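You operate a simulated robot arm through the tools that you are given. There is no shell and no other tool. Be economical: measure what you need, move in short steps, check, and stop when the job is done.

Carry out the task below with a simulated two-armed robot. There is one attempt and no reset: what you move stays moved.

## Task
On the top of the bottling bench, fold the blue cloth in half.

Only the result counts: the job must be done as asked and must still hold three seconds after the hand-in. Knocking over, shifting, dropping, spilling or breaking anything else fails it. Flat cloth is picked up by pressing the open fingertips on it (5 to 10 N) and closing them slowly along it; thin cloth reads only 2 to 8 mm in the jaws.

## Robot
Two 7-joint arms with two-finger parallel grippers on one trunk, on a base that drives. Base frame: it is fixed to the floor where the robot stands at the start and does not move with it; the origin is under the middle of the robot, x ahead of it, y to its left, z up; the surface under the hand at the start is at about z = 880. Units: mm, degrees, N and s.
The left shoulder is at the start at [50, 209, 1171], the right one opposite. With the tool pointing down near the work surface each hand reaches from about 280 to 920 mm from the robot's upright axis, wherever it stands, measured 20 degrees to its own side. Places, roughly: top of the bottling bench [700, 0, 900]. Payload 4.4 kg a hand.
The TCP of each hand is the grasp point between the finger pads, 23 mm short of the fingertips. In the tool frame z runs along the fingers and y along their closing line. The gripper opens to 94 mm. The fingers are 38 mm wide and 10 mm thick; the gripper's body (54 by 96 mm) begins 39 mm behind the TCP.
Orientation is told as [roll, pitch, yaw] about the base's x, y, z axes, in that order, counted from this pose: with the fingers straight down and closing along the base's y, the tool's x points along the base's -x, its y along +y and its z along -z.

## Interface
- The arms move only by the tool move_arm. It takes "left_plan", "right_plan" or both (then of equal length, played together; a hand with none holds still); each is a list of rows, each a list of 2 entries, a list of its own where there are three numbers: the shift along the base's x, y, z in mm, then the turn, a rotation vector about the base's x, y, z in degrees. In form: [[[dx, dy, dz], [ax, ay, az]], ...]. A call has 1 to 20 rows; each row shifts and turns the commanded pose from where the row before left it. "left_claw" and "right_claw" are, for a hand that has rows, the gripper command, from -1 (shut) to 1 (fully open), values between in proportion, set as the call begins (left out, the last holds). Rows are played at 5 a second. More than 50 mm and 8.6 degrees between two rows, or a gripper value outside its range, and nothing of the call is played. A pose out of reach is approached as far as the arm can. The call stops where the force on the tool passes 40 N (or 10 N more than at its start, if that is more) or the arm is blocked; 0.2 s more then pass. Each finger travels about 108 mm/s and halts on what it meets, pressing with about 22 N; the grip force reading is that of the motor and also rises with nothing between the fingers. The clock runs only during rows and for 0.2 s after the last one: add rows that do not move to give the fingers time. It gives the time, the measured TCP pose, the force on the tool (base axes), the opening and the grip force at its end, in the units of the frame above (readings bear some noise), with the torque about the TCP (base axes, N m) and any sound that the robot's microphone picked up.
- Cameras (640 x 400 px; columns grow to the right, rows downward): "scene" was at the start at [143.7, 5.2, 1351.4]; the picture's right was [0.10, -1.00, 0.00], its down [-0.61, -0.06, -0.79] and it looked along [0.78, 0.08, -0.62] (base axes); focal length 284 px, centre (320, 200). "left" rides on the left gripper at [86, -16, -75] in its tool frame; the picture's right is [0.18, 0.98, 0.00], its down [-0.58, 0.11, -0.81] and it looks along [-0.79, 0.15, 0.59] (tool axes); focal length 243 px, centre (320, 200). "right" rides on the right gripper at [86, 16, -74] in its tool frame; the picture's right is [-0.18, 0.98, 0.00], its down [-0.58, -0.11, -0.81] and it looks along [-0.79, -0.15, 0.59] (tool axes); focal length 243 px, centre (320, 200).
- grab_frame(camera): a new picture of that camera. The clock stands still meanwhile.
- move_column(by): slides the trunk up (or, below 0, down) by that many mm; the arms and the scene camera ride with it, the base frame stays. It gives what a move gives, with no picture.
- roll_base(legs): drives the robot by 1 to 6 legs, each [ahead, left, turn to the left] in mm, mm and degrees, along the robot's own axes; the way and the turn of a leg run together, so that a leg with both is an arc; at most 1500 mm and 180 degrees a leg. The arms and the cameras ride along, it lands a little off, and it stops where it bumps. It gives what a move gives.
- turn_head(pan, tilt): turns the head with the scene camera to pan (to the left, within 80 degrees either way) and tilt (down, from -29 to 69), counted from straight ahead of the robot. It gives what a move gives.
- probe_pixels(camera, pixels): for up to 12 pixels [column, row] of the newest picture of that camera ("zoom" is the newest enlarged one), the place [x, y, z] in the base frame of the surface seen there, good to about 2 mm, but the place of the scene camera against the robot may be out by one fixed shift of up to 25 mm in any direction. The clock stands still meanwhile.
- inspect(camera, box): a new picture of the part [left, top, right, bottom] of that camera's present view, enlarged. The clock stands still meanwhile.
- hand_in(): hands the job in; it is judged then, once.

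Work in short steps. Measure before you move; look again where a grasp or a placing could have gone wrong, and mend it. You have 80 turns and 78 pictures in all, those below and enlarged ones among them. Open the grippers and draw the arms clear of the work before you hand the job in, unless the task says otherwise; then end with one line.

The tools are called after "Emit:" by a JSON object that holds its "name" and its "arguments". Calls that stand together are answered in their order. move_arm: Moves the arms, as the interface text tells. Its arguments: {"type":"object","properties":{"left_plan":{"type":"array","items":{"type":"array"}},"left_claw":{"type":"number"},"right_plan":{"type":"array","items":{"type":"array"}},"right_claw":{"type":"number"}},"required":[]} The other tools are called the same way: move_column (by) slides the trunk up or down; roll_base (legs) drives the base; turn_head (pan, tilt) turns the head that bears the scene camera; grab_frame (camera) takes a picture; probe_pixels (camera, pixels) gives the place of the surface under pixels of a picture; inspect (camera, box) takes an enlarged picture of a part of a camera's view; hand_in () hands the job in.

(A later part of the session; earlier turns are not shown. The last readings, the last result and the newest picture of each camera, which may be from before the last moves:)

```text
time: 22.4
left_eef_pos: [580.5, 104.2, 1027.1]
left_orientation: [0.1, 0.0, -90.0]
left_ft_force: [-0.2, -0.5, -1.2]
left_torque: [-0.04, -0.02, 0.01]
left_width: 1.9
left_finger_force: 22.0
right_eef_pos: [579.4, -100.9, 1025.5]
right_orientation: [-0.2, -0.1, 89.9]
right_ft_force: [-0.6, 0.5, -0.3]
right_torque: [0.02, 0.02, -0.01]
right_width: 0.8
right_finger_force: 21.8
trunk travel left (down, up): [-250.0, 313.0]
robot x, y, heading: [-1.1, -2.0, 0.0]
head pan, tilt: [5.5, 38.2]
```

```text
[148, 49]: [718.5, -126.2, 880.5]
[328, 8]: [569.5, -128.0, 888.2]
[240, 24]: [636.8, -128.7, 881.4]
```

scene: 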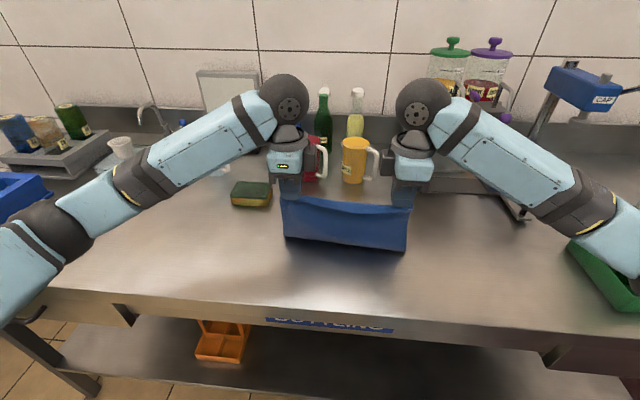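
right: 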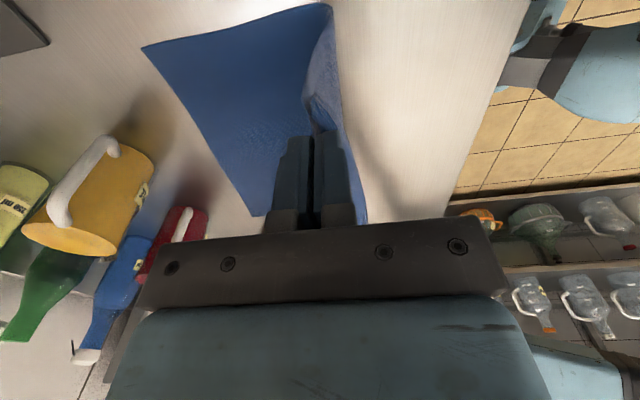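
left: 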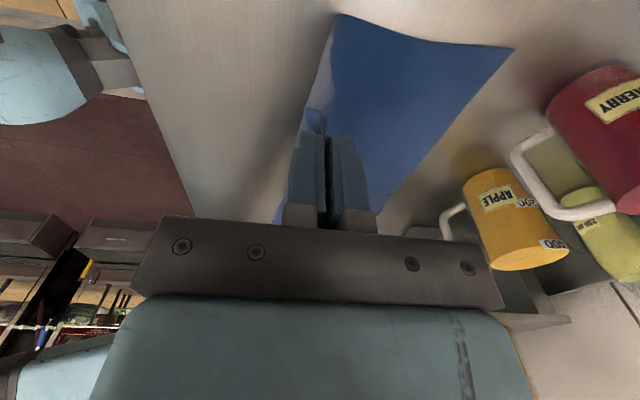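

Far corners now lie at x≈737 (left) and ≈721 (right), so the right hand should land about 15 mm shorter. I finish the arc and stop about 8 mm above the lower layer.

Emit:
{"name": "move_arm", "arguments": {"left_plan": [[[17, 0, 0], [0, 0, 0]], [[18, 0, -2], [0, 0, 0]], [[17, 0, -5], [0, 0, 0]], [[17, 0, -8], [0, 0, 0]], [[16, 0, -10], [0, 0, 0]], [[15, 0, -14], [0, 0, 0]], [[14, 0, -17], [0, 0, 0]], [[12, 0, -19], [0, 0, 0]], [[10, 0, -20], [0, 0, 0]], [[8, 0, -20], [0, 0, 0]], [[0, 0, 0], [0, 0, 0]]], "right_plan": [[[15, 0, 0], [0, 0, 0]], [[16, 0, -2], [0, 0, 0]], [[15, 0, -5], [0, 0, 0]], [[15, 0, -8], [0, 0, 0]], [[14, 0, -10], [0, 0, 0]], [[14, 0, -14], [0, 0, 0]], [[13, 0, -17], [0, 0, 0]], [[11, 0, -19], [0, 0, 0]], [[9, 0, -20], [0, 0, 0]], [[7, 0, -20], [0, 0, 0]], [[0, 0, 0], [0, 0, 0]]]}}

Emit:
{"name": "grab_frame", "arguments": {"camera": "scene"}}

Emit:
{"name": "grab_frame", "arguments": {"camera": "right"}}

Emit:
{"name": "grab_frame", "arguments": {"camera": "left"}}

```text
time: 24.8
left_eef_pos: [724.9, 104.3, 911.9]
left_orientation: [0.0, 0.0, -90.1]
left_ft_force: [0.1, -0.2, 0.3]
left_torque: [-0.02, -0.01, 0.0]
left_width: 1.9
left_finger_force: 22.1
right_eef_pos: [709.5, -101.6, 911.4]
right_orientation: [-0.2, 0.0, 90.0]
right_ft_force: [0.0, -0.6, 5.1]
right_torque: [-0.06, 0.04, 0.01]
right_width: 1.0
right_finger_force: 22.0
trunk travel left (down, up): [-250.0, 313.0]
robot x, y, heading: [-0.3, 2.9, 0.4]
head pan, tilt: [5.5, 38.2]
```

```text
48 pictures are left
```

scene: 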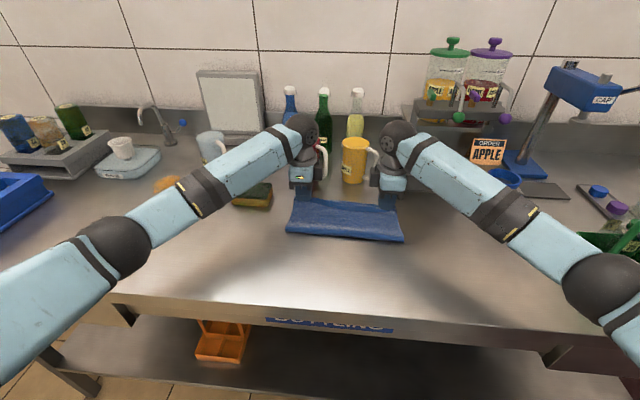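

```text
47 pictures are left
```

right: 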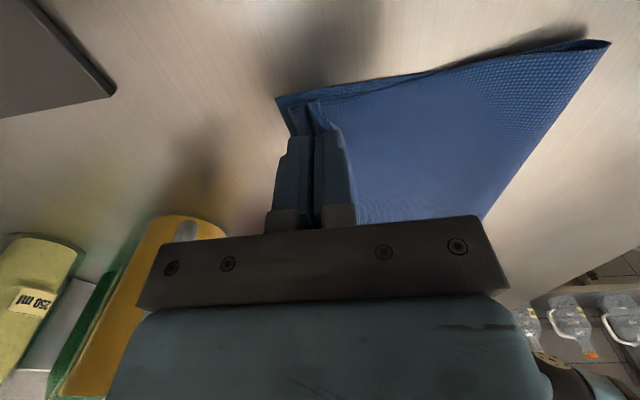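

```text
46 pictures are left
```

left: 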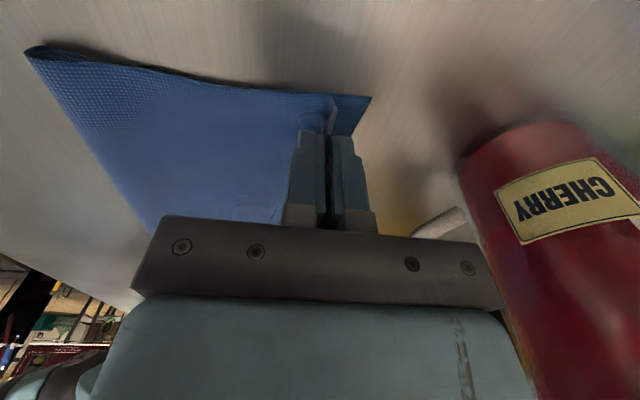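

The half is nearly laid down. I zoom into the right and left hand views to see which way the edge strip lies at the fingers.

Emit:
{"name": "inspect", "arguments": {"camera": "right", "box": [250, 60, 410, 160]}}

Emit:
{"name": "inspect", "arguments": {"camera": "left", "box": [250, 60, 410, 160]}}

Emit:
{"name": "inspect", "arguments": {"camera": "scene", "box": [270, 150, 420, 250]}}

```text
4.00 times, centred on (330, 110) of right
```

zoom: 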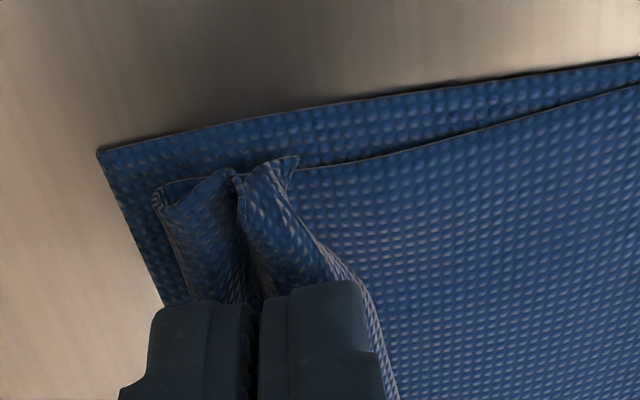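

```text
4.00 times, centred on (330, 110) of left
```

zoom: 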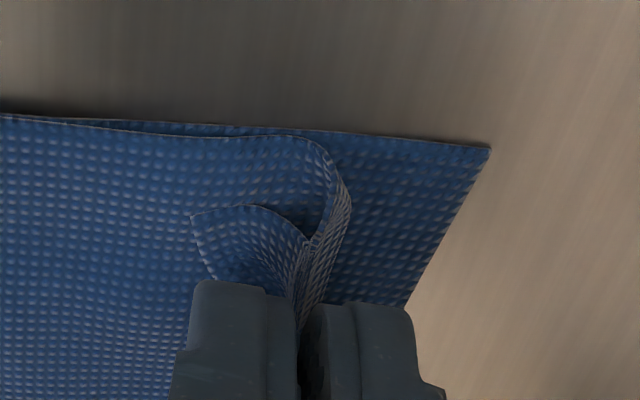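

```text
4.00 times, centred on (345, 200) of scene
```

zoom: 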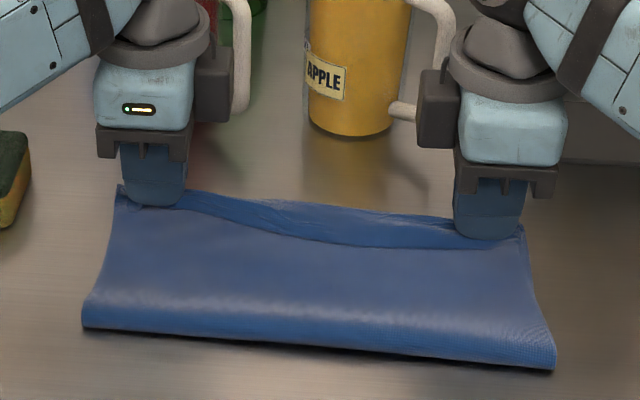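

As expected, the edge strip is turned back over on the robot side of the fingers. I lower a few mm, open the claws modestly, and look at how it relaxes.

Emit:
{"name": "move_arm", "arguments": {"left_plan": [[[0, 0, -3], [0, 0, 0]], [[0, 0, 0], [0, 0, 0]]], "right_plan": [[[0, 0, -1], [0, 0, 0]], [[0, 0, 0], [0, 0, 0]]]}}

Emit:
{"name": "move_arm", "arguments": {"left_plan": [[[0, 0, 0], [0, 0, 0]], [[0, 0, 0], [0, 0, 0]]], "right_plan": [[[0, 0, 0], [0, 0, 0]], [[0, 0, 0], [0, 0, 0]]], "left_claw": -0.75, "right_claw": -0.75}}

Emit:
{"name": "inspect", "arguments": {"camera": "right", "box": [220, 60, 420, 185]}}

Emit:
{"name": "inspect", "arguments": {"camera": "left", "box": [220, 60, 420, 185]}}

```text
time: 25.4
left_eef_pos: [723.7, 104.8, 908.0]
left_orientation: [0.0, 0.1, -90.0]
left_ft_force: [-0.7, 0.1, -0.7]
left_torque: [0.0, 0.02, 0.03]
left_width: 1.9
left_finger_force: 21.7
right_eef_pos: [709.0, -100.5, 912.7]
right_orientation: [-0.1, 0.0, 90.1]
right_ft_force: [-0.2, -1.0, 8.7]
right_torque: [-0.09, 0.06, -0.01]
right_width: 0.8
right_finger_force: 22.2
trunk travel left (down, up): [-250.0, 313.0]
robot x, y, heading: [0.0, 1.5, 0.3]
head pan, tilt: [5.5, 38.2]
```

```text
time: 26.0
left_eef_pos: [723.6, 104.9, 907.5]
left_orientation: [0.1, -0.1, -90.0]
left_ft_force: [0.4, 0.5, 0.7]
left_torque: [-0.03, 0.05, 0.01]
left_width: 11.7
left_finger_force: 0.2
right_eef_pos: [710.0, -100.5, 908.6]
right_orientation: [-0.1, 0.1, 90.0]
right_ft_force: [0.4, -0.8, 0.1]
right_torque: [0.0, -0.01, 0.01]
right_width: 11.7
right_finger_force: 0.0
trunk travel left (down, up): [-250.0, 313.0]
robot x, y, heading: [-4.9, 2.3, -0.1]
head pan, tilt: [5.5, 38.2]
```

```text
3.20 times, centred on (320, 122) of right
```

zoom: 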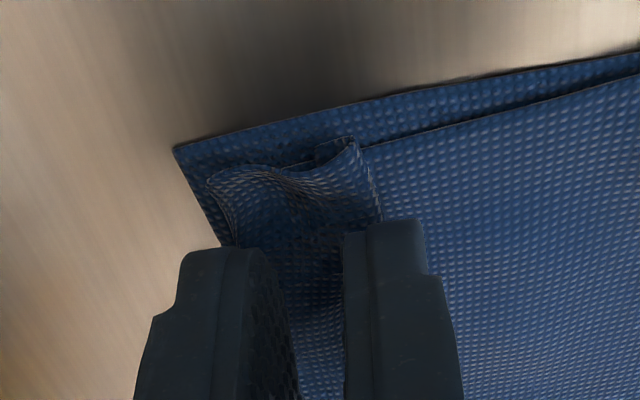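

```text
3.20 times, centred on (320, 122) of left
```

zoom: 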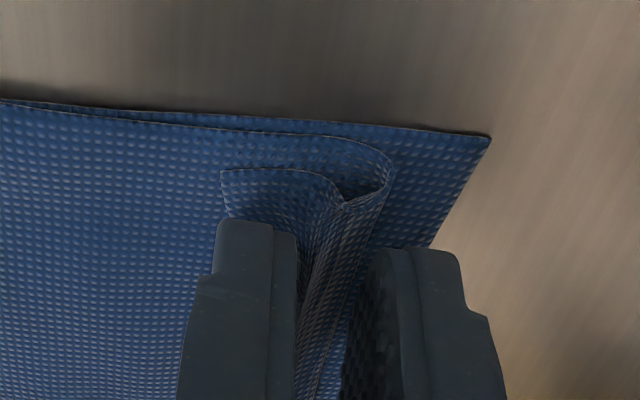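

Now I raise both hands straight up a little to let it relax, then view.

Emit:
{"name": "move_arm", "arguments": {"left_plan": [[[0, 0, 5], [0, 0, 0]], [[0, 0, 10], [0, 0, 0]], [[0, 0, 25], [0, 0, 0]], [[0, 0, 35], [0, 0, 0]], [[0, 0, 0], [0, 0, 0]]], "right_plan": [[[0, 0, 5], [0, 0, 0]], [[0, 0, 10], [0, 0, 0]], [[0, 0, 25], [0, 0, 0]], [[0, 0, 35], [0, 0, 0]], [[0, 0, 0], [0, 0, 0]]]}}

Emit:
{"name": "inspect", "arguments": {"camera": "right", "box": [220, 0, 580, 225]}}

Emit:
{"name": "inspect", "arguments": {"camera": "left", "box": [60, 0, 420, 225]}}

Emit:
{"name": "inspect", "arguments": {"camera": "scene", "box": [270, 150, 420, 250]}}

```text
time: 27.2
left_eef_pos: [723.6, 105.4, 981.0]
left_orientation: [0.0, 0.1, -90.0]
left_ft_force: [-0.7, 0.4, 0.0]
left_torque: [0.02, 0.01, -0.02]
left_width: 11.6
left_finger_force: 0.2
right_eef_pos: [709.0, -102.0, 982.9]
right_orientation: [0.0, 0.0, 90.0]
right_ft_force: [0.3, 0.6, -0.3]
right_torque: [0.0, -0.02, -0.02]
right_width: 12.1
right_finger_force: 0.0
trunk travel left (down, up): [-250.0, 313.0]
robot x, y, heading: [0.3, 1.2, 0.2]
head pan, tilt: [5.5, 38.2]
```

```text
1.78 times, centred on (400, 112) of right
```

zoom: 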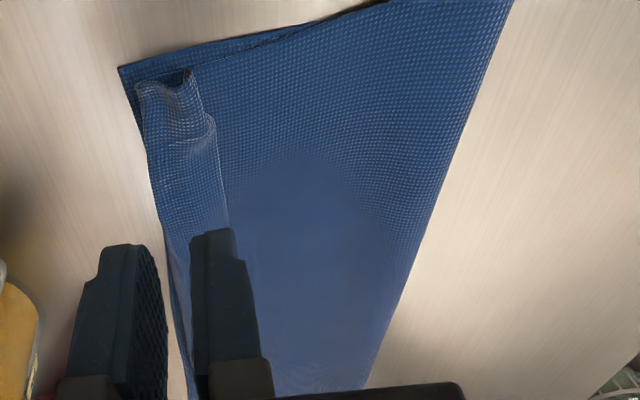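

```text
1.78 times, centred on (240, 112) of left
```

zoom: 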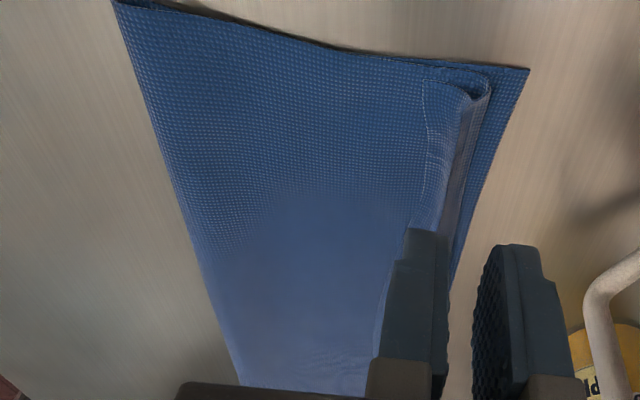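

```text
4.00 times, centred on (345, 200) of scene
```

zoom: 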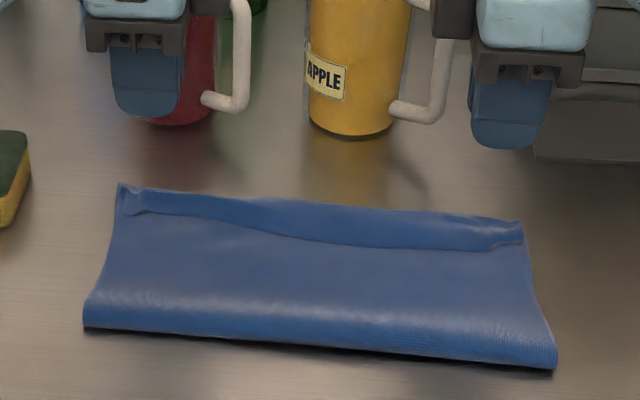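

The whole top edge is turned back as a narrow hem. I measure it on the zoomed scene picture: hem free edge at about (130,212), (300,238), (490,248) and bend at (120,188), (330,205), (515,222).

Emit:
{"name": "probe_pixels", "arguments": {"camera": "zoom", "pixels": [[126, 190], [200, 196], [330, 206], [440, 215], [516, 225], [140, 210], [200, 218], [300, 238], [400, 247], [490, 246], [86, 325], [553, 366]]}}

```text
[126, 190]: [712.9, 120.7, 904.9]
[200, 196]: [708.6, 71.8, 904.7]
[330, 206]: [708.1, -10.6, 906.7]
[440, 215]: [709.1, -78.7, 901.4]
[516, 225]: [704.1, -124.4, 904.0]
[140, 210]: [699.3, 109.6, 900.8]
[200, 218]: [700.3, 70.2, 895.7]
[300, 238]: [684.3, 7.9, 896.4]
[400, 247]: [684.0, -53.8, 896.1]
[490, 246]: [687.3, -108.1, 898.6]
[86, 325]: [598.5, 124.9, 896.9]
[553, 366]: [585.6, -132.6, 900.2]
```

The hem is a loose loop about 10 mm high and 15–25 mm wide. I measure it more precisely from the hand cameras before regripping its free edge.

Emit:
{"name": "inspect", "arguments": {"camera": "left", "box": [230, 20, 390, 120]}}

Emit:
{"name": "probe_pixels", "arguments": {"camera": "zoom", "pixels": [[270, 105], [285, 180], [280, 230], [370, 110], [405, 140], [370, 230], [350, 300], [330, 180], [200, 150], [470, 80]]}}

Emit:
{"name": "inspect", "arguments": {"camera": "right", "box": [270, 10, 430, 110]}}

Emit:
{"name": "probe_pixels", "arguments": {"camera": "zoom", "pixels": [[80, 115], [130, 130], [180, 140], [200, 190], [240, 210], [240, 300], [100, 180], [110, 260], [60, 110], [300, 200]]}}

```text
4.00 times, centred on (310, 70) of left
```

zoom: 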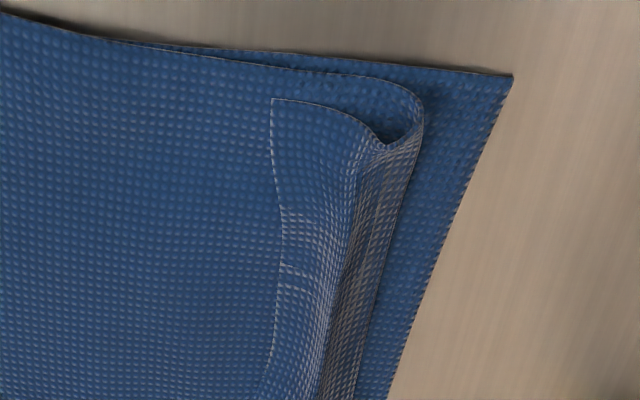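

```text
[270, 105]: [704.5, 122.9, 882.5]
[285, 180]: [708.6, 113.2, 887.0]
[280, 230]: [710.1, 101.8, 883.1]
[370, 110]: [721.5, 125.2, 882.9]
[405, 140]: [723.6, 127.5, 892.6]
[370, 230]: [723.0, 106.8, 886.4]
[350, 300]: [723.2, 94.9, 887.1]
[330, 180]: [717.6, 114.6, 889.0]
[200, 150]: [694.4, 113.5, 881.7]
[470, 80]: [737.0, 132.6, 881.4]
```

```text
4.00 times, centred on (350, 60) of right
```

zoom: 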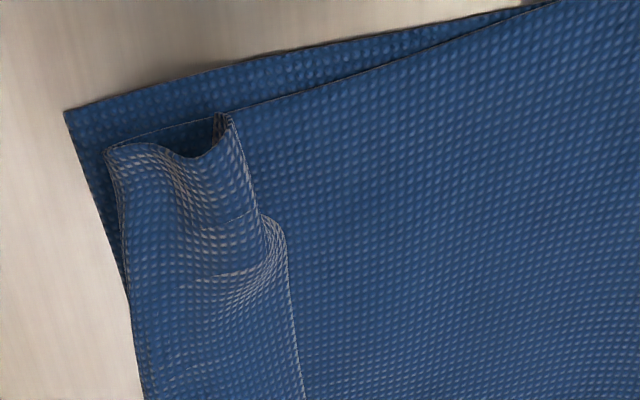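

```text
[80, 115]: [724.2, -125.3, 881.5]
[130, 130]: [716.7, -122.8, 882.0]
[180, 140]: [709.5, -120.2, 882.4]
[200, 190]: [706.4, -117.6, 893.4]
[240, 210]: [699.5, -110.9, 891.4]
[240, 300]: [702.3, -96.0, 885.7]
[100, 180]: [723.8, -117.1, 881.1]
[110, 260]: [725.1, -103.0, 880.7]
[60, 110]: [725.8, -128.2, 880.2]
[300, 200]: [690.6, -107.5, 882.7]
```

Left flap: free edge x≈706, bend 724. Right flap: free edge x≈700, bend ≈720. I tilt both hands 7° about y so the far finger is lower, place the near finger just off the free edge, and lower to just above.

Emit:
{"name": "move_arm", "arguments": {"left_plan": [[[-10, 0, -20], [0, 7, 0]], [[0, 0, -30], [0, 0, 0]], [[0, 0, -15], [0, 0, 0]], [[0, 0, -4], [0, 0, 0]], [[0, 0, 0], [0, 0, 0]]], "right_plan": [[[-1, 0, -20], [0, 7, 0]], [[0, 0, -30], [0, 0, 0]], [[0, 0, -15], [0, 0, 0]], [[0, 0, -4], [0, 0, 0]], [[0, 0, 0], [0, 0, 0]]], "left_claw": -0.68, "right_claw": -0.68}}

Emit:
{"name": "inspect", "arguments": {"camera": "left", "box": [220, 60, 420, 185]}}

Emit:
{"name": "inspect", "arguments": {"camera": "right", "box": [220, 60, 420, 185]}}

```text
time: 28.4
left_eef_pos: [714.9, 104.7, 913.2]
left_orientation: [-7.0, 0.1, -90.1]
left_ft_force: [-0.4, -0.5, 0.9]
left_torque: [-0.03, 0.0, -0.03]
left_width: 15.0
left_finger_force: 0.1
right_eef_pos: [707.4, -102.0, 914.2]
right_orientation: [7.1, 0.1, 90.0]
right_ft_force: [0.3, -0.3, 0.5]
right_torque: [0.03, 0.02, -0.01]
right_width: 15.0
right_finger_force: 0.1
trunk travel left (down, up): [-250.0, 313.0]
robot x, y, heading: [1.7, 3.7, 0.2]
head pan, tilt: [5.5, 38.2]
```

```text
3.20 times, centred on (320, 122) of left
```

zoom: 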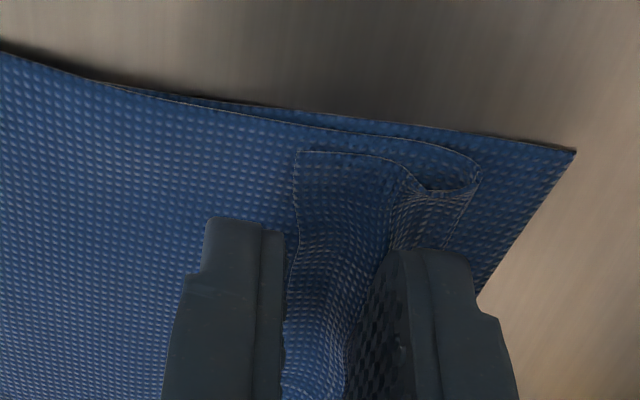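

```text
3.20 times, centred on (320, 122) of right
```

zoom: 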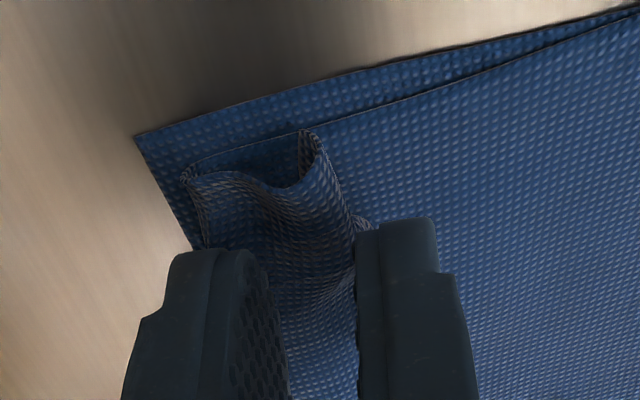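

Placement looks right: the near finger sits just beside the free edge on both. I lower in small steps to contact.

Emit:
{"name": "move_arm", "arguments": {"left_plan": [[[0, 0, -2], [0, 0, 0]], [[0, 0, -1], [0, 0, 0]], [[0, 0, -1], [0, 0, 0]], [[0, 0, 0], [0, 0, 0]]], "right_plan": [[[0, 0, -2], [0, 0, 0]], [[0, 0, -1], [0, 0, 0]], [[0, 0, -1], [0, 0, 0]], [[0, 0, 0], [0, 0, 0]]]}}

```text
time: 29.4
left_eef_pos: [714.9, 104.3, 907.6]
left_orientation: [-7.0, 0.0, -89.9]
left_ft_force: [0.5, -0.1, 0.7]
left_torque: [-0.01, 0.01, 0.01]
left_width: 15.0
left_finger_force: 0.0
right_eef_pos: [707.2, -101.2, 911.7]
right_orientation: [7.0, 0.1, 90.0]
right_ft_force: [0.6, 0.3, 0.4]
right_torque: [0.01, 0.03, -0.02]
right_width: 14.9
right_finger_force: 0.1
trunk travel left (down, up): [-250.0, 313.0]
robot x, y, heading: [0.5, -0.9, 0.2]
head pan, tilt: [5.5, 38.2]
```

No contact yet; I go on another couple of mm.

Emit:
{"name": "move_arm", "arguments": {"left_plan": [[[0, 0, -1], [0, 0, 0]], [[0, 0, -0.5], [0, 0, 0]], [[0, 0, 0], [0, 0, 0]]], "right_plan": [[[0, 0, -1], [0, 0, 0]], [[0, 0, -1], [0, 0, 0]], [[0, 0, 0], [0, 0, 0]]]}}

```text
time: 30.2
left_eef_pos: [715.2, 104.8, 906.3]
left_orientation: [-7.1, -0.1, -90.0]
left_ft_force: [0.1, 0.6, 2.5]
left_torque: [0.02, -0.04, 0.01]
left_width: 15.1
left_finger_force: 0.0
right_eef_pos: [707.5, -101.1, 908.7]
right_orientation: [6.9, 0.0, 90.0]
right_ft_force: [-0.1, 0.3, -0.2]
right_torque: [0.01, 0.0, 0.0]
right_width: 14.8
right_finger_force: 0.1
trunk travel left (down, up): [-250.0, 313.0]
robot x, y, heading: [0.2, 1.0, -0.1]
head pan, tilt: [5.5, 38.2]
```

Emit:
{"name": "move_arm", "arguments": {"left_plan": [[[0, 0, -0.5], [0, 0, 0]], [[0, 0, 0], [0, 0, 0]]], "right_plan": [[[0, 0, -1.2], [0, 0, 0]], [[0, 0, -0.8], [0, 0, 0]]]}}

```text
time: 30.8
left_eef_pos: [714.6, 103.9, 906.3]
left_orientation: [-6.9, -0.1, -90.0]
left_ft_force: [-0.3, -0.7, 1.6]
left_torque: [0.05, -0.02, -0.01]
left_width: 15.0
left_finger_force: 0.0
right_eef_pos: [708.1, -101.2, 906.9]
right_orientation: [6.9, 0.0, 89.9]
right_ft_force: [0.3, -1.0, 0.4]
right_torque: [-0.01, 0.0, -0.03]
right_width: 15.0
right_finger_force: 0.0
trunk travel left (down, up): [-250.0, 313.0]
robot x, y, heading: [0.9, 0.9, -0.0]
head pan, tilt: [5.5, 38.2]
```

Still light (1.6 N left, 0 right); I press a bit further.

Emit:
{"name": "move_arm", "arguments": {"left_plan": [[[0, 0, -0.7], [0, 0, 0]], [[0, 0, 0], [0, 0, 0]]], "right_plan": [[[0, 0, -1], [0, 0, 0]], [[0, 0, -0.5], [0, 0, 0]]]}}

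Emit:
{"name": "inspect", "arguments": {"camera": "left", "box": [220, 60, 420, 185]}}

Emit:
{"name": "inspect", "arguments": {"camera": "right", "box": [220, 60, 420, 185]}}

```text
time: 31.4
left_eef_pos: [713.7, 103.9, 907.5]
left_orientation: [-7.0, 0.0, -90.0]
left_ft_force: [0.7, -0.5, 2.7]
left_torque: [-0.03, -0.05, 0.0]
left_width: 15.4
left_finger_force: 0.1
right_eef_pos: [706.2, -101.1, 906.7]
right_orientation: [6.7, 0.1, 90.1]
right_ft_force: [0.2, -1.1, 6.5]
right_torque: [-0.11, -0.1, 0.0]
right_width: 15.1
right_finger_force: 0.2
trunk travel left (down, up): [-250.0, 313.0]
robot x, y, heading: [-0.4, -1.3, -0.0]
head pan, tilt: [5.5, 38.2]
```

```text
3.20 times, centred on (320, 122) of left
```

zoom: 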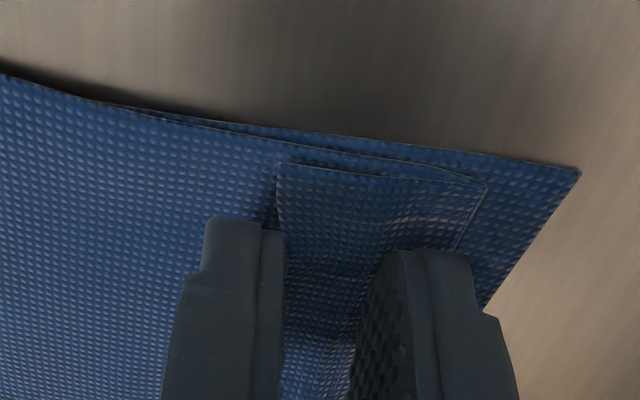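

```text
3.20 times, centred on (320, 122) of right
```

zoom: 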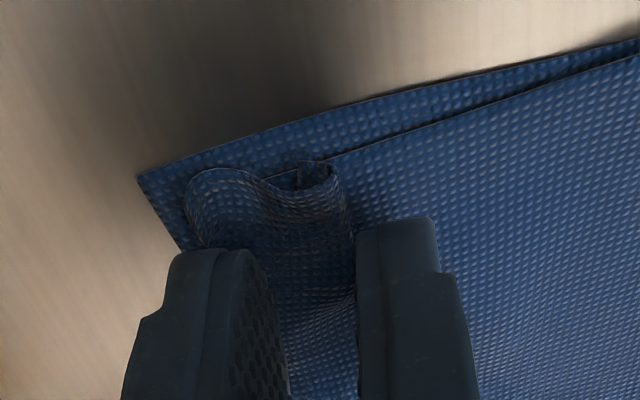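

Flaps pressed flat. I add a little pressure and close step by step.

Emit:
{"name": "move_arm", "arguments": {"left_plan": [[[0, 0, -0.8], [0, 0, 0]], [[0, 0, 0], [0, 0, 0]]], "right_plan": [[[0, 0, -0.2], [0, 0, 0]], [[0, 0, 0], [0, 0, 0]]]}}

Emit:
{"name": "move_arm", "arguments": {"left_plan": [[[0, 0, 0], [0, 0, 0]]], "right_plan": [[[0, 0, 0], [0, 0, 0]]], "left_claw": -0.8, "right_claw": -0.8}}

Emit:
{"name": "inspect", "arguments": {"camera": "left", "box": [220, 60, 420, 185]}}

Emit:
{"name": "inspect", "arguments": {"camera": "right", "box": [220, 60, 420, 185]}}

```text
time: 32.0
left_eef_pos: [714.9, 104.1, 907.2]
left_orientation: [-6.9, 0.0, -90.0]
left_ft_force: [0.7, 0.1, 5.4]
left_torque: [0.06, -0.05, -0.05]
left_width: 14.8
left_finger_force: 0.1
right_eef_pos: [706.2, -101.0, 906.9]
right_orientation: [6.8, -0.1, 90.1]
right_ft_force: [1.9, -1.0, 9.6]
right_torque: [-0.08, -0.2, -0.01]
right_width: 15.5
right_finger_force: 0.4
trunk travel left (down, up): [-250.0, 313.0]
robot x, y, heading: [-1.4, 0.9, -0.0]
head pan, tilt: [5.5, 38.2]
```

```text
time: 32.4
left_eef_pos: [714.7, 105.3, 905.7]
left_orientation: [-6.9, 0.0, -90.0]
left_ft_force: [-0.3, 0.1, 4.9]
left_torque: [0.04, 0.02, 0.04]
left_width: 8.8
left_finger_force: 0.0
right_eef_pos: [706.2, -99.3, 905.8]
right_orientation: [6.9, 0.0, 90.0]
right_ft_force: [-0.9, 0.2, 8.3]
right_torque: [-0.1, -0.01, 0.01]
right_width: 8.4
right_finger_force: 0.0
trunk travel left (down, up): [-250.0, 313.0]
robot x, y, heading: [-3.3, 0.6, 0.1]
head pan, tilt: [5.5, 38.2]
```

```text
3.20 times, centred on (320, 122) of left
```

zoom: 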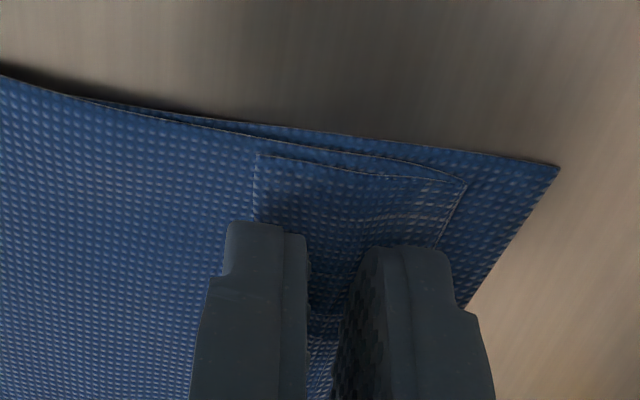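

```text
3.20 times, centred on (320, 122) of right
```

zoom: 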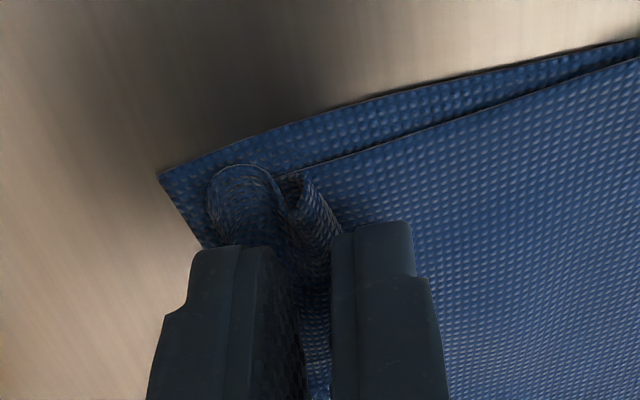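

Right: the flap is buckling up between the fingers as intended, so I finish closing it. Left: the flap slid under the hovering finger, so I raise it, open wider, reduce tilt and reposition.

Emit:
{"name": "move_arm", "arguments": {"left_plan": [[[0, 0, 6], [0, 0, 0]], [[-6, 0, 0], [0, -4, 0]], [[0, 0, 0], [0, 0, 0]], [[0, 0, 0], [0, 0, 0]]], "right_plan": [[[0, 0, 0], [0, 0, 0]], [[0, 0, 0], [0, 0, 0]], [[0, 0, 0], [0, 0, 0]], [[0, 0, 0], [0, 0, 0]]], "left_claw": -0.6, "right_claw": -1}}

Emit:
{"name": "inspect", "arguments": {"camera": "left", "box": [220, 60, 420, 185]}}

Emit:
{"name": "inspect", "arguments": {"camera": "right", "box": [220, 60, 420, 185]}}

```text
time: 33.4
left_eef_pos: [707.1, 105.2, 912.7]
left_orientation: [-2.8, 0.0, -90.1]
left_ft_force: [0.3, 0.2, 1.0]
left_torque: [0.0, 0.02, 0.02]
left_width: 18.9
left_finger_force: 0.1
right_eef_pos: [706.6, -100.5, 905.8]
right_orientation: [6.9, 0.0, 90.0]
right_ft_force: [0.8, 0.2, 8.4]
right_torque: [-0.07, -0.04, 0.02]
right_width: 1.7
right_finger_force: 21.5
trunk travel left (down, up): [-250.0, 313.0]
robot x, y, heading: [2.6, 2.1, -0.1]
head pan, tilt: [5.5, 38.2]
```

```text
3.20 times, centred on (320, 122) of left
```

zoom: 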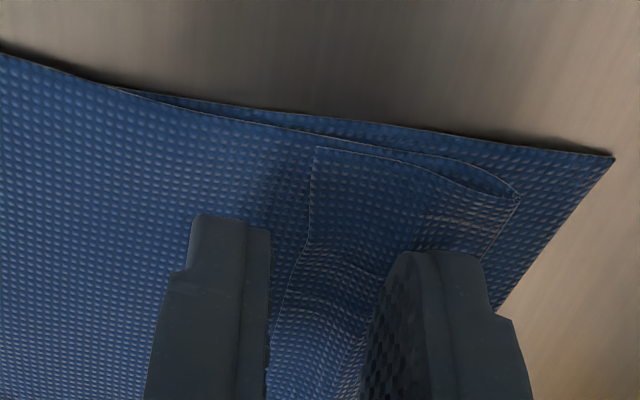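

```text
3.20 times, centred on (320, 122) of right
```

zoom: 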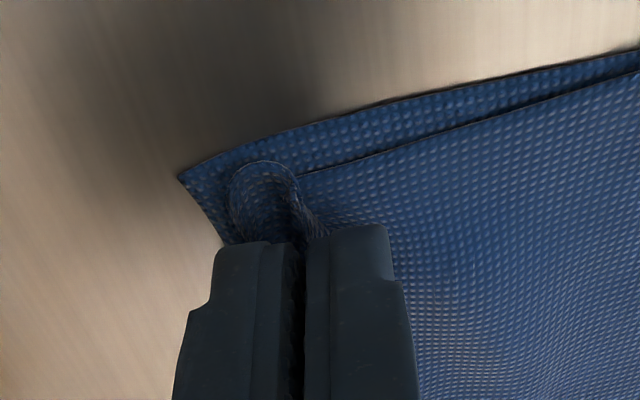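

The right holds something at 1.7 mm. Left is well placed next to the free edge; I lower it to contact.

Emit:
{"name": "move_arm", "arguments": {"left_plan": [[[0, 0, -5], [0, 0, 0]], [[0, 0, -1], [0, 0, 0]], [[0, 0, 0], [0, 0, 0]]]}}

Emit:
{"name": "move_arm", "arguments": {"left_plan": [[[0, 0, -0.7], [0, 0, 0]], [[0, 0, 0], [0, 0, 0]]]}}

```text
time: 34.2
left_eef_pos: [708.1, 104.8, 907.1]
left_orientation: [-2.9, -0.1, -90.0]
left_ft_force: [-0.7, -0.3, 2.9]
left_torque: [0.05, -0.07, -0.02]
left_width: 18.5
left_finger_force: 0.0
right_eef_pos: [706.3, -100.5, 906.1]
right_orientation: [6.9, 0.0, 90.0]
right_ft_force: [0.0, 1.0, 6.4]
right_torque: [0.0, -0.03, 0.02]
right_width: 1.5
right_finger_force: 21.3
trunk travel left (down, up): [-250.0, 313.0]
robot x, y, heading: [-0.4, -1.1, -0.3]
head pan, tilt: [5.5, 38.2]
```

```text
time: 34.8
left_eef_pos: [708.4, 105.0, 904.7]
left_orientation: [-3.0, 0.0, -90.0]
left_ft_force: [0.1, 0.4, 6.9]
left_torque: [0.11, -0.16, 0.0]
left_width: 18.8
left_finger_force: 0.1
right_eef_pos: [706.2, -101.2, 905.7]
right_orientation: [6.9, 0.0, 89.9]
right_ft_force: [0.5, 0.5, 5.6]
right_torque: [-0.02, -0.03, 0.02]
right_width: 1.7
right_finger_force: 22.2
trunk travel left (down, up): [-250.0, 313.0]
robot x, y, heading: [0.6, 0.4, -0.3]
head pan, tilt: [5.5, 38.2]
```

Left is at 6.9 N; I close it in steps.

Emit:
{"name": "move_arm", "arguments": {"left_plan": [[[0, 0, -0.3], [0, 0, 0]]], "left_claw": -0.7}}

Emit:
{"name": "move_arm", "arguments": {"left_plan": [[[0, 0, 0], [0, 0, 0]]], "left_claw": -0.8}}

Emit:
{"name": "inspect", "arguments": {"camera": "left", "box": [220, 60, 420, 185]}}

```text
time: 35.2
left_eef_pos: [708.7, 105.5, 905.8]
left_orientation: [-2.9, 0.0, -90.0]
left_ft_force: [0.7, 0.8, 8.6]
left_torque: [0.1, -0.15, -0.02]
left_width: 14.6
left_finger_force: 1.2
right_eef_pos: [705.6, -99.7, 906.0]
right_orientation: [6.9, 0.0, 90.0]
right_ft_force: [0.7, 0.5, 4.4]
right_torque: [-0.02, -0.02, 0.01]
right_width: 1.7
right_finger_force: 21.8
trunk travel left (down, up): [-250.0, 313.0]
robot x, y, heading: [-0.4, -2.0, 0.2]
head pan, tilt: [5.5, 38.2]
```

```text
time: 35.6
left_eef_pos: [707.8, 104.9, 905.7]
left_orientation: [-2.9, 0.0, -89.9]
left_ft_force: [-1.4, 1.4, 9.5]
left_torque: [0.11, -0.06, 0.0]
left_width: 8.8
left_finger_force: 0.0
right_eef_pos: [705.9, -100.4, 906.1]
right_orientation: [7.0, 0.0, 90.0]
right_ft_force: [1.0, 0.8, 3.8]
right_torque: [0.0, -0.01, 0.01]
right_width: 1.6
right_finger_force: 22.7
trunk travel left (down, up): [-250.0, 313.0]
robot x, y, heading: [1.4, -0.8, 0.1]
head pan, tilt: [5.5, 38.2]
```

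```text
3.20 times, centred on (320, 122) of left
```

zoom: 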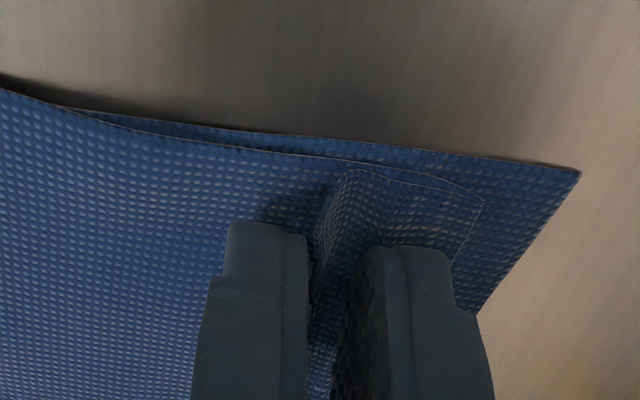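

The left flap edge is now rising against the near finger as wanted. I close fully and then lift both a little.

Emit:
{"name": "move_arm", "arguments": {"left_plan": [[[0, 0, 0], [0, 0, 0]], [[0, 0, 0], [0, 0, 0]], [[0, 0, 0], [0, 0, 0]]], "left_claw": -1}}

Emit:
{"name": "move_arm", "arguments": {"left_plan": [[[0, 0, 5], [0, 0, 0]], [[1, 0, 8], [0, 0, 0]], [[2, 0, 10], [0, 0, 0]], [[0, 0, 0], [0, 0, 0]]], "right_plan": [[[0, 0, 5], [0, 0, 0]], [[1, 0, 8], [0, 0, 0]], [[2, 0, 10], [0, 0, 0]], [[0, 0, 0], [0, 0, 0]]]}}

Emit:
{"name": "inspect", "arguments": {"camera": "left", "box": [140, 20, 460, 220]}}

Emit:
{"name": "inspect", "arguments": {"camera": "right", "box": [180, 20, 500, 220]}}

```text
time: 36.4
left_eef_pos: [707.4, 104.0, 905.8]
left_orientation: [-2.9, -0.1, -90.0]
left_ft_force: [0.9, -1.4, 8.0]
left_torque: [0.09, -0.1, -0.02]
left_width: 1.6
left_finger_force: 21.7
right_eef_pos: [706.1, -101.4, 906.5]
right_orientation: [6.9, 0.0, 90.0]
right_ft_force: [-0.6, -0.4, 4.9]
right_torque: [-0.04, 0.0, -0.02]
right_width: 1.7
right_finger_force: 22.0
trunk travel left (down, up): [-250.0, 313.0]
robot x, y, heading: [0.5, 1.3, 0.3]
head pan, tilt: [5.5, 38.2]
```

```text
time: 37.4
left_eef_pos: [713.2, 105.4, 926.5]
left_orientation: [-3.0, -0.1, -89.9]
left_ft_force: [0.2, 0.8, -0.3]
left_torque: [-0.02, -0.01, -0.02]
left_width: 1.7
left_finger_force: 22.1
right_eef_pos: [709.5, -100.9, 929.2]
right_orientation: [7.0, 0.0, 90.0]
right_ft_force: [0.2, -0.6, -0.5]
right_torque: [0.01, 0.01, 0.03]
right_width: 1.5
right_finger_force: 22.0
trunk travel left (down, up): [-250.0, 313.0]
robot x, y, heading: [-1.3, 0.8, -0.1]
head pan, tilt: [5.5, 38.2]
```

```text
2.00 times, centred on (300, 120) of left
```

zoom: 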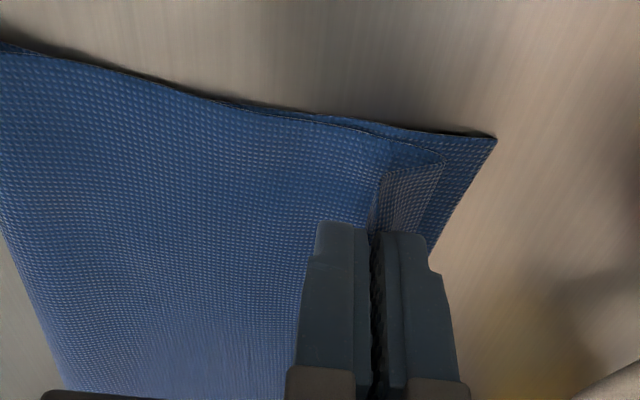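

```text
2.00 times, centred on (340, 120) of right
```

zoom: 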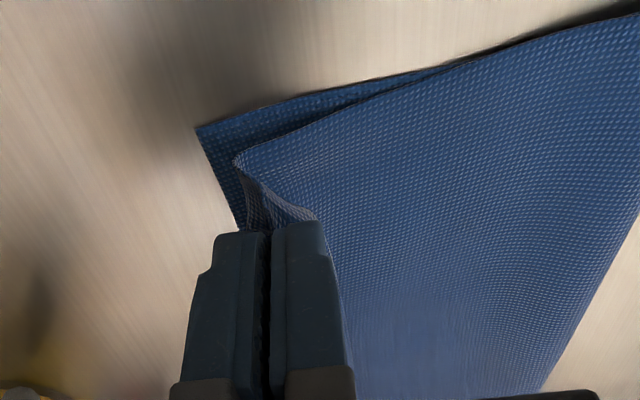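

Only the flap edge is held in both hands. I swing both over toward +x while leaning the hands back toward the robot, to unroll the hem.

Emit:
{"name": "move_arm", "arguments": {"left_plan": [[[4, 0, 8], [0, -6, 0]], [[7, 0, 4], [0, -6, 0]], [[8, 0, -4], [0, -4, 0]], [[4, 0, -8], [0, 0, 0]], [[0, 0, 0], [0, 0, 0]]], "right_plan": [[[4, 0, 8], [0, -7, 0]], [[7, 0, 4], [0, -7, 0]], [[4, 0, -4], [0, -6, 0]], [[2, 0, -8], [0, 0, 0]], [[0, 0, 0], [0, 0, 0]]]}}

Emit:
{"name": "inspect", "arguments": {"camera": "left", "box": [140, 20, 460, 220]}}

Emit:
{"name": "inspect", "arguments": {"camera": "right", "box": [180, 20, 500, 220]}}

Emit:
{"name": "inspect", "arguments": {"camera": "scene", "box": [260, 140, 430, 253]}}

```text
time: 38.6
left_eef_pos: [734.6, 104.1, 927.2]
left_orientation: [13.0, 0.0, -89.9]
left_ft_force: [-0.3, 0.8, 0.8]
left_torque: [0.02, 0.02, -0.03]
left_width: 1.8
left_finger_force: 21.6
right_eef_pos: [727.1, -101.4, 929.8]
right_orientation: [-13.0, 0.0, 89.9]
right_ft_force: [0.2, 0.3, 0.8]
right_torque: [0.0, 0.02, 0.02]
right_width: 1.9
right_finger_force: 22.5
trunk travel left (down, up): [-250.0, 313.0]
robot x, y, heading: [1.7, 0.3, -0.3]
head pan, tilt: [5.5, 38.2]
```

```text
2.00 times, centred on (300, 120) of left
```

zoom: 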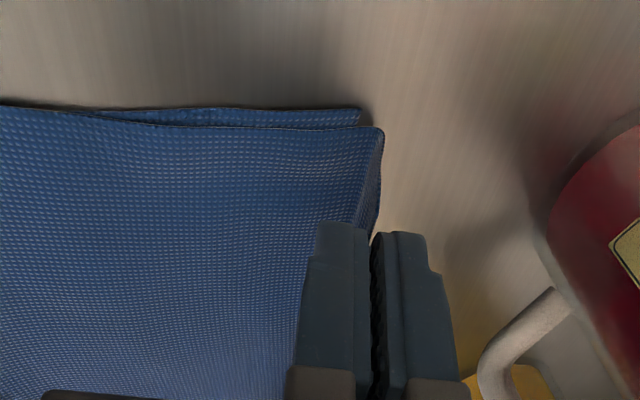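

```text
2.00 times, centred on (340, 120) of right
```

zoom: 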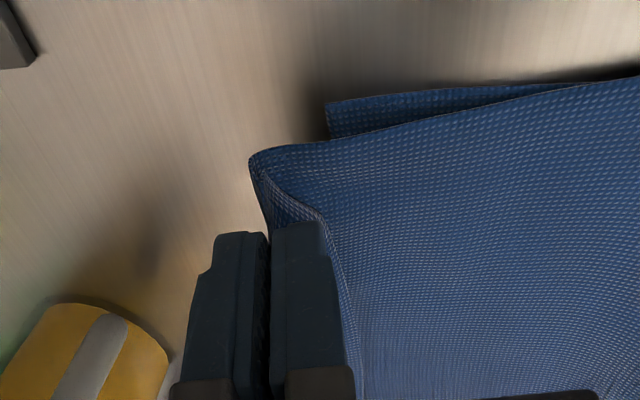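

```text
3.54 times, centred on (345, 196) of scene
```

zoom: 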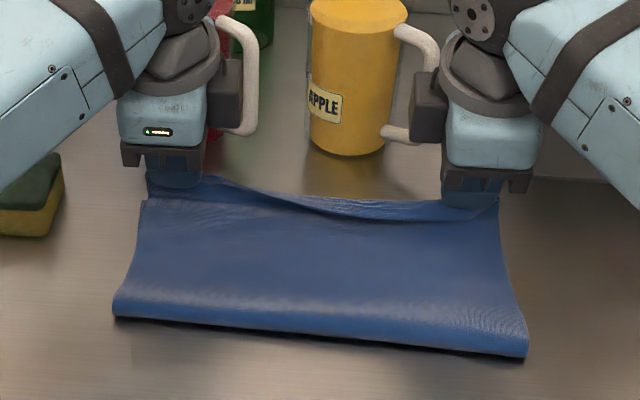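

The hem is opening up. I check where the upper bend and lower corners are now (left raw ≈(319,76),(330,87); right raw ≈(346,72),(306,97)).

Emit:
{"name": "probe_pixels", "arguments": {"camera": "zoom", "pixels": [[117, 312], [320, 342], [525, 352], [150, 215], [300, 205], [400, 215], [495, 205], [215, 180], [496, 235], [320, 325]]}}

Emit:
{"name": "grab_frame", "arguments": {"camera": "left"}}

Emit:
{"name": "grab_frame", "arguments": {"camera": "right"}}

Emit:
{"name": "probe_pixels", "arguments": {"camera": "left", "pixels": [[317, 76], [329, 88], [270, 77], [300, 83], [325, 120]]}}

Emit:
{"name": "probe_pixels", "arguments": {"camera": "right", "pixels": [[347, 72], [307, 98], [360, 87], [320, 115], [420, 70]]}}

```text
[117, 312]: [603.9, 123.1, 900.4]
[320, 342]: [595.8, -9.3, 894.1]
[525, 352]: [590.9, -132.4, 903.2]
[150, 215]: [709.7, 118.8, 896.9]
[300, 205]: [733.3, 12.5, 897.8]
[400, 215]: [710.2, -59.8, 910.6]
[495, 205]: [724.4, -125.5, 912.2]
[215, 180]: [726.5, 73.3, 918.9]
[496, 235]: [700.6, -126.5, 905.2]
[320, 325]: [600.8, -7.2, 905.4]
```

```text
21 pictures are left
```

left: 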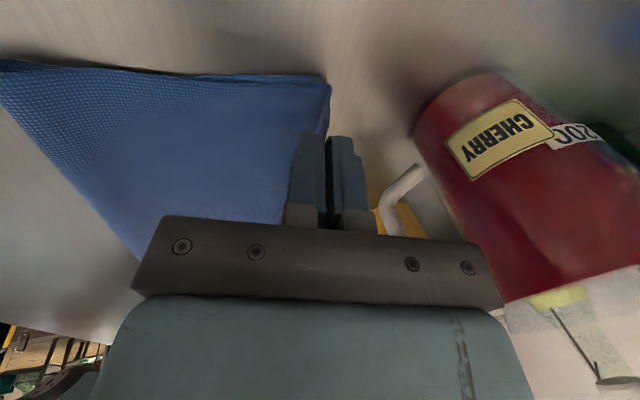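

```text
20 pictures are left
```

right: 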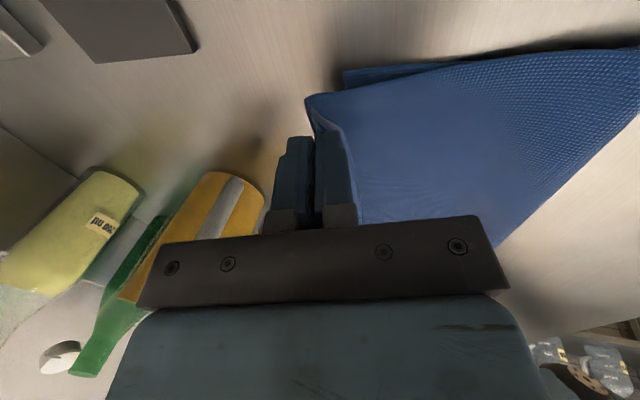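

```text
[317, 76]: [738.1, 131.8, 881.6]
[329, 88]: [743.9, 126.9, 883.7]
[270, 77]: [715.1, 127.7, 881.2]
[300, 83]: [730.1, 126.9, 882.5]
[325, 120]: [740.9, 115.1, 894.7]
```

```text
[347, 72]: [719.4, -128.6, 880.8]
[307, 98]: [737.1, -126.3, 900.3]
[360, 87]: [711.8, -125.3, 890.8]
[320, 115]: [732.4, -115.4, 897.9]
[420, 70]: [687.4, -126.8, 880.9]
```

The upper layer already reaches past the lower edge (lower corners x 738 / 720), so the fold lies too far back. I raise the held edge back to the apex so the lower half settles, then will re-lay it to the correct position.

Emit:
{"name": "move_arm", "arguments": {"left_plan": [[[-7, 0, 13], [0, 3, 0]], [[-8, 0, 12], [0, 3, 0]], [[-10, 0, 10], [0, 3, 0]], [[-10, 0, 10], [0, 4, 0]], [[-12, 0, 10], [0, 0, 0]], [[-13, 0, 10], [0, 0, 0]], [[-17, 0, 10], [0, 0, 0]], [[-18, 0, 10], [0, 0, 0]], [[-17, 0, 6], [0, 0, 0]], [[-18, 0, 6], [0, 0, 0]], [[-10, 0, 0], [0, 0, 0]], [[0, 0, 0], [0, 0, 0]], [[0, 0, 0], [0, 0, 0]]], "right_plan": [[[-8, 0, 13], [0, 3, 0]], [[-9, 0, 12], [0, 3, 0]], [[-11, 0, 10], [0, 3, 0]], [[-11, 0, 10], [0, 4, 0]], [[-13, 0, 10], [0, 0, 0]], [[-14, 0, 10], [0, 0, 0]], [[-18, 0, 10], [0, 0, 0]], [[-18, 0, 10], [0, 0, 0]], [[-18, 0, 6], [0, 0, 0]], [[-18, 0, 6], [0, 0, 0]], [[-11, 0, 0], [0, 0, 0]], [[0, 0, 0], [0, 0, 0]], [[0, 0, 0], [0, 0, 0]]]}}

Emit:
{"name": "grab_frame", "arguments": {"camera": "left"}}

Emit:
{"name": "grab_frame", "arguments": {"camera": "right"}}

Emit:
{"name": "inspect", "arguments": {"camera": "scene", "box": [250, 140, 440, 266]}}

```text
time: 41.4
left_eef_pos: [594.7, 104.7, 1022.9]
left_orientation: [0.0, 0.1, -90.0]
left_ft_force: [0.4, 0.0, 0.1]
left_torque: [-0.05, 0.01, 0.01]
left_width: 1.8
left_finger_force: 22.3
right_eef_pos: [579.1, -100.1, 1026.4]
right_orientation: [0.0, 0.0, 90.0]
right_ft_force: [-0.6, -0.3, -0.2]
right_torque: [-0.04, -0.02, -0.01]
right_width: 1.8
right_finger_force: 21.9
trunk travel left (down, up): [-250.0, 313.0]
robot x, y, heading: [1.2, 0.7, 0.1]
head pan, tilt: [5.5, 38.2]
```

```text
19 pictures are left
```

left: 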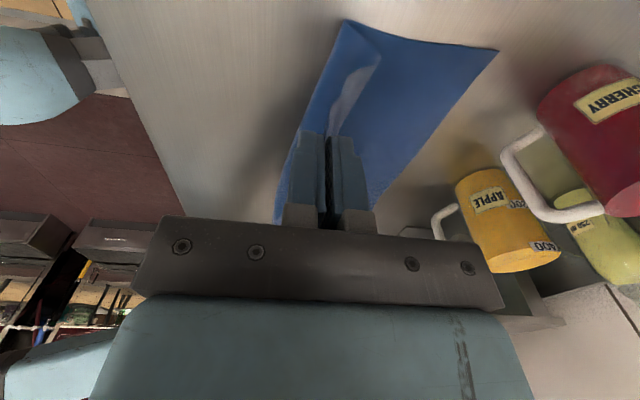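

```text
18 pictures are left
```

right: 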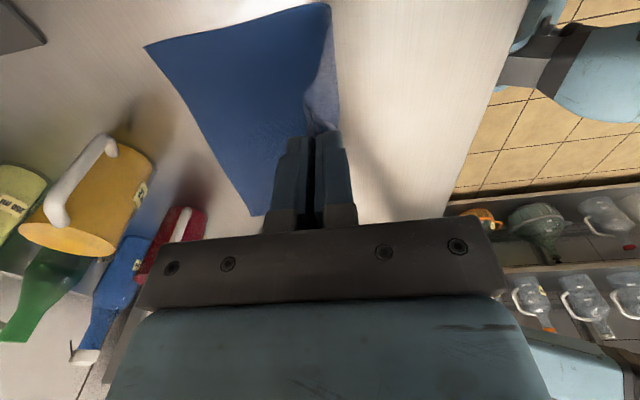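

```text
3.17 times, centred on (345, 203) of scene
```

zoom: 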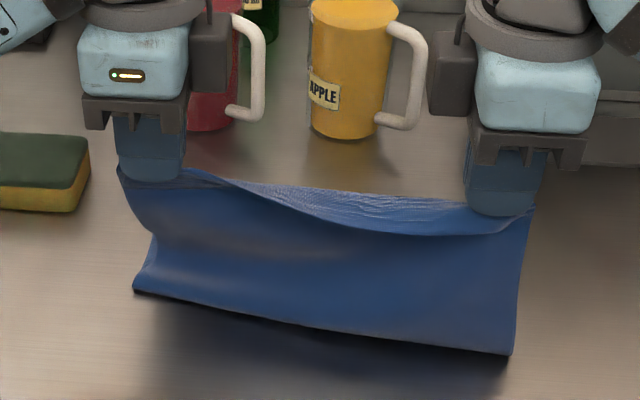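

Back at the apex, still held. I probe the fold base and far corners (left (345,24),(493,51); right (328,8),(148,49)).

Emit:
{"name": "probe_pixels", "arguments": {"camera": "left", "pixels": [[492, 51], [346, 24], [420, 40], [318, 110], [355, 85], [333, 130]]}}

Emit:
{"name": "probe_pixels", "arguments": {"camera": "right", "pixels": [[150, 49], [327, 8], [240, 25], [335, 120], [320, 90]]}}

Emit:
{"name": "inspect", "arguments": {"camera": "right", "box": [260, 60, 420, 160]}}

Emit:
{"name": "inspect", "arguments": {"camera": "left", "box": [240, 60, 400, 160]}}

```text
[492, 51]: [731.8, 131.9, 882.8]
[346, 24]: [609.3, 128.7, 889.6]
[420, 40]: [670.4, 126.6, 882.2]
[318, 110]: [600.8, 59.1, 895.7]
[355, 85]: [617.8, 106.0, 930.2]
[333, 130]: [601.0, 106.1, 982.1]
```

```text
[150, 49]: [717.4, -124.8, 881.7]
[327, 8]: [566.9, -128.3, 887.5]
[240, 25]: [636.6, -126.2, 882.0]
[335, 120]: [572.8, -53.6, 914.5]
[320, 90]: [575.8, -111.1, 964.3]
```

```text
4.00 times, centred on (340, 110) of right
```

zoom: 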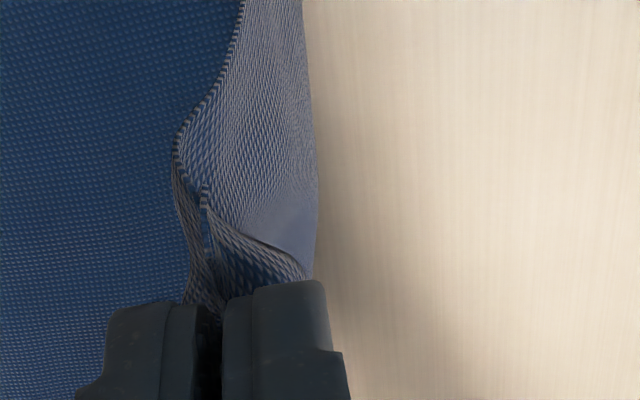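

```text
4.00 times, centred on (320, 110) of left
```

zoom: 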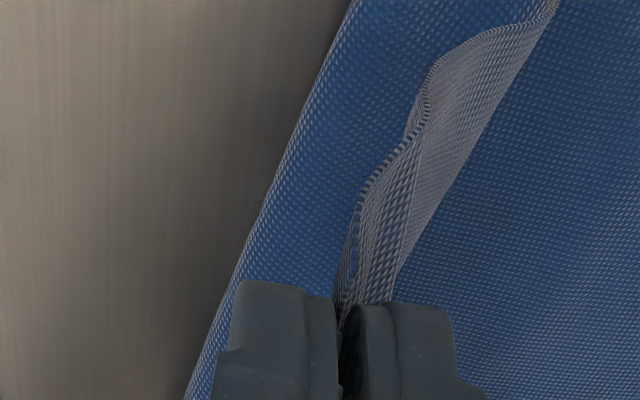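

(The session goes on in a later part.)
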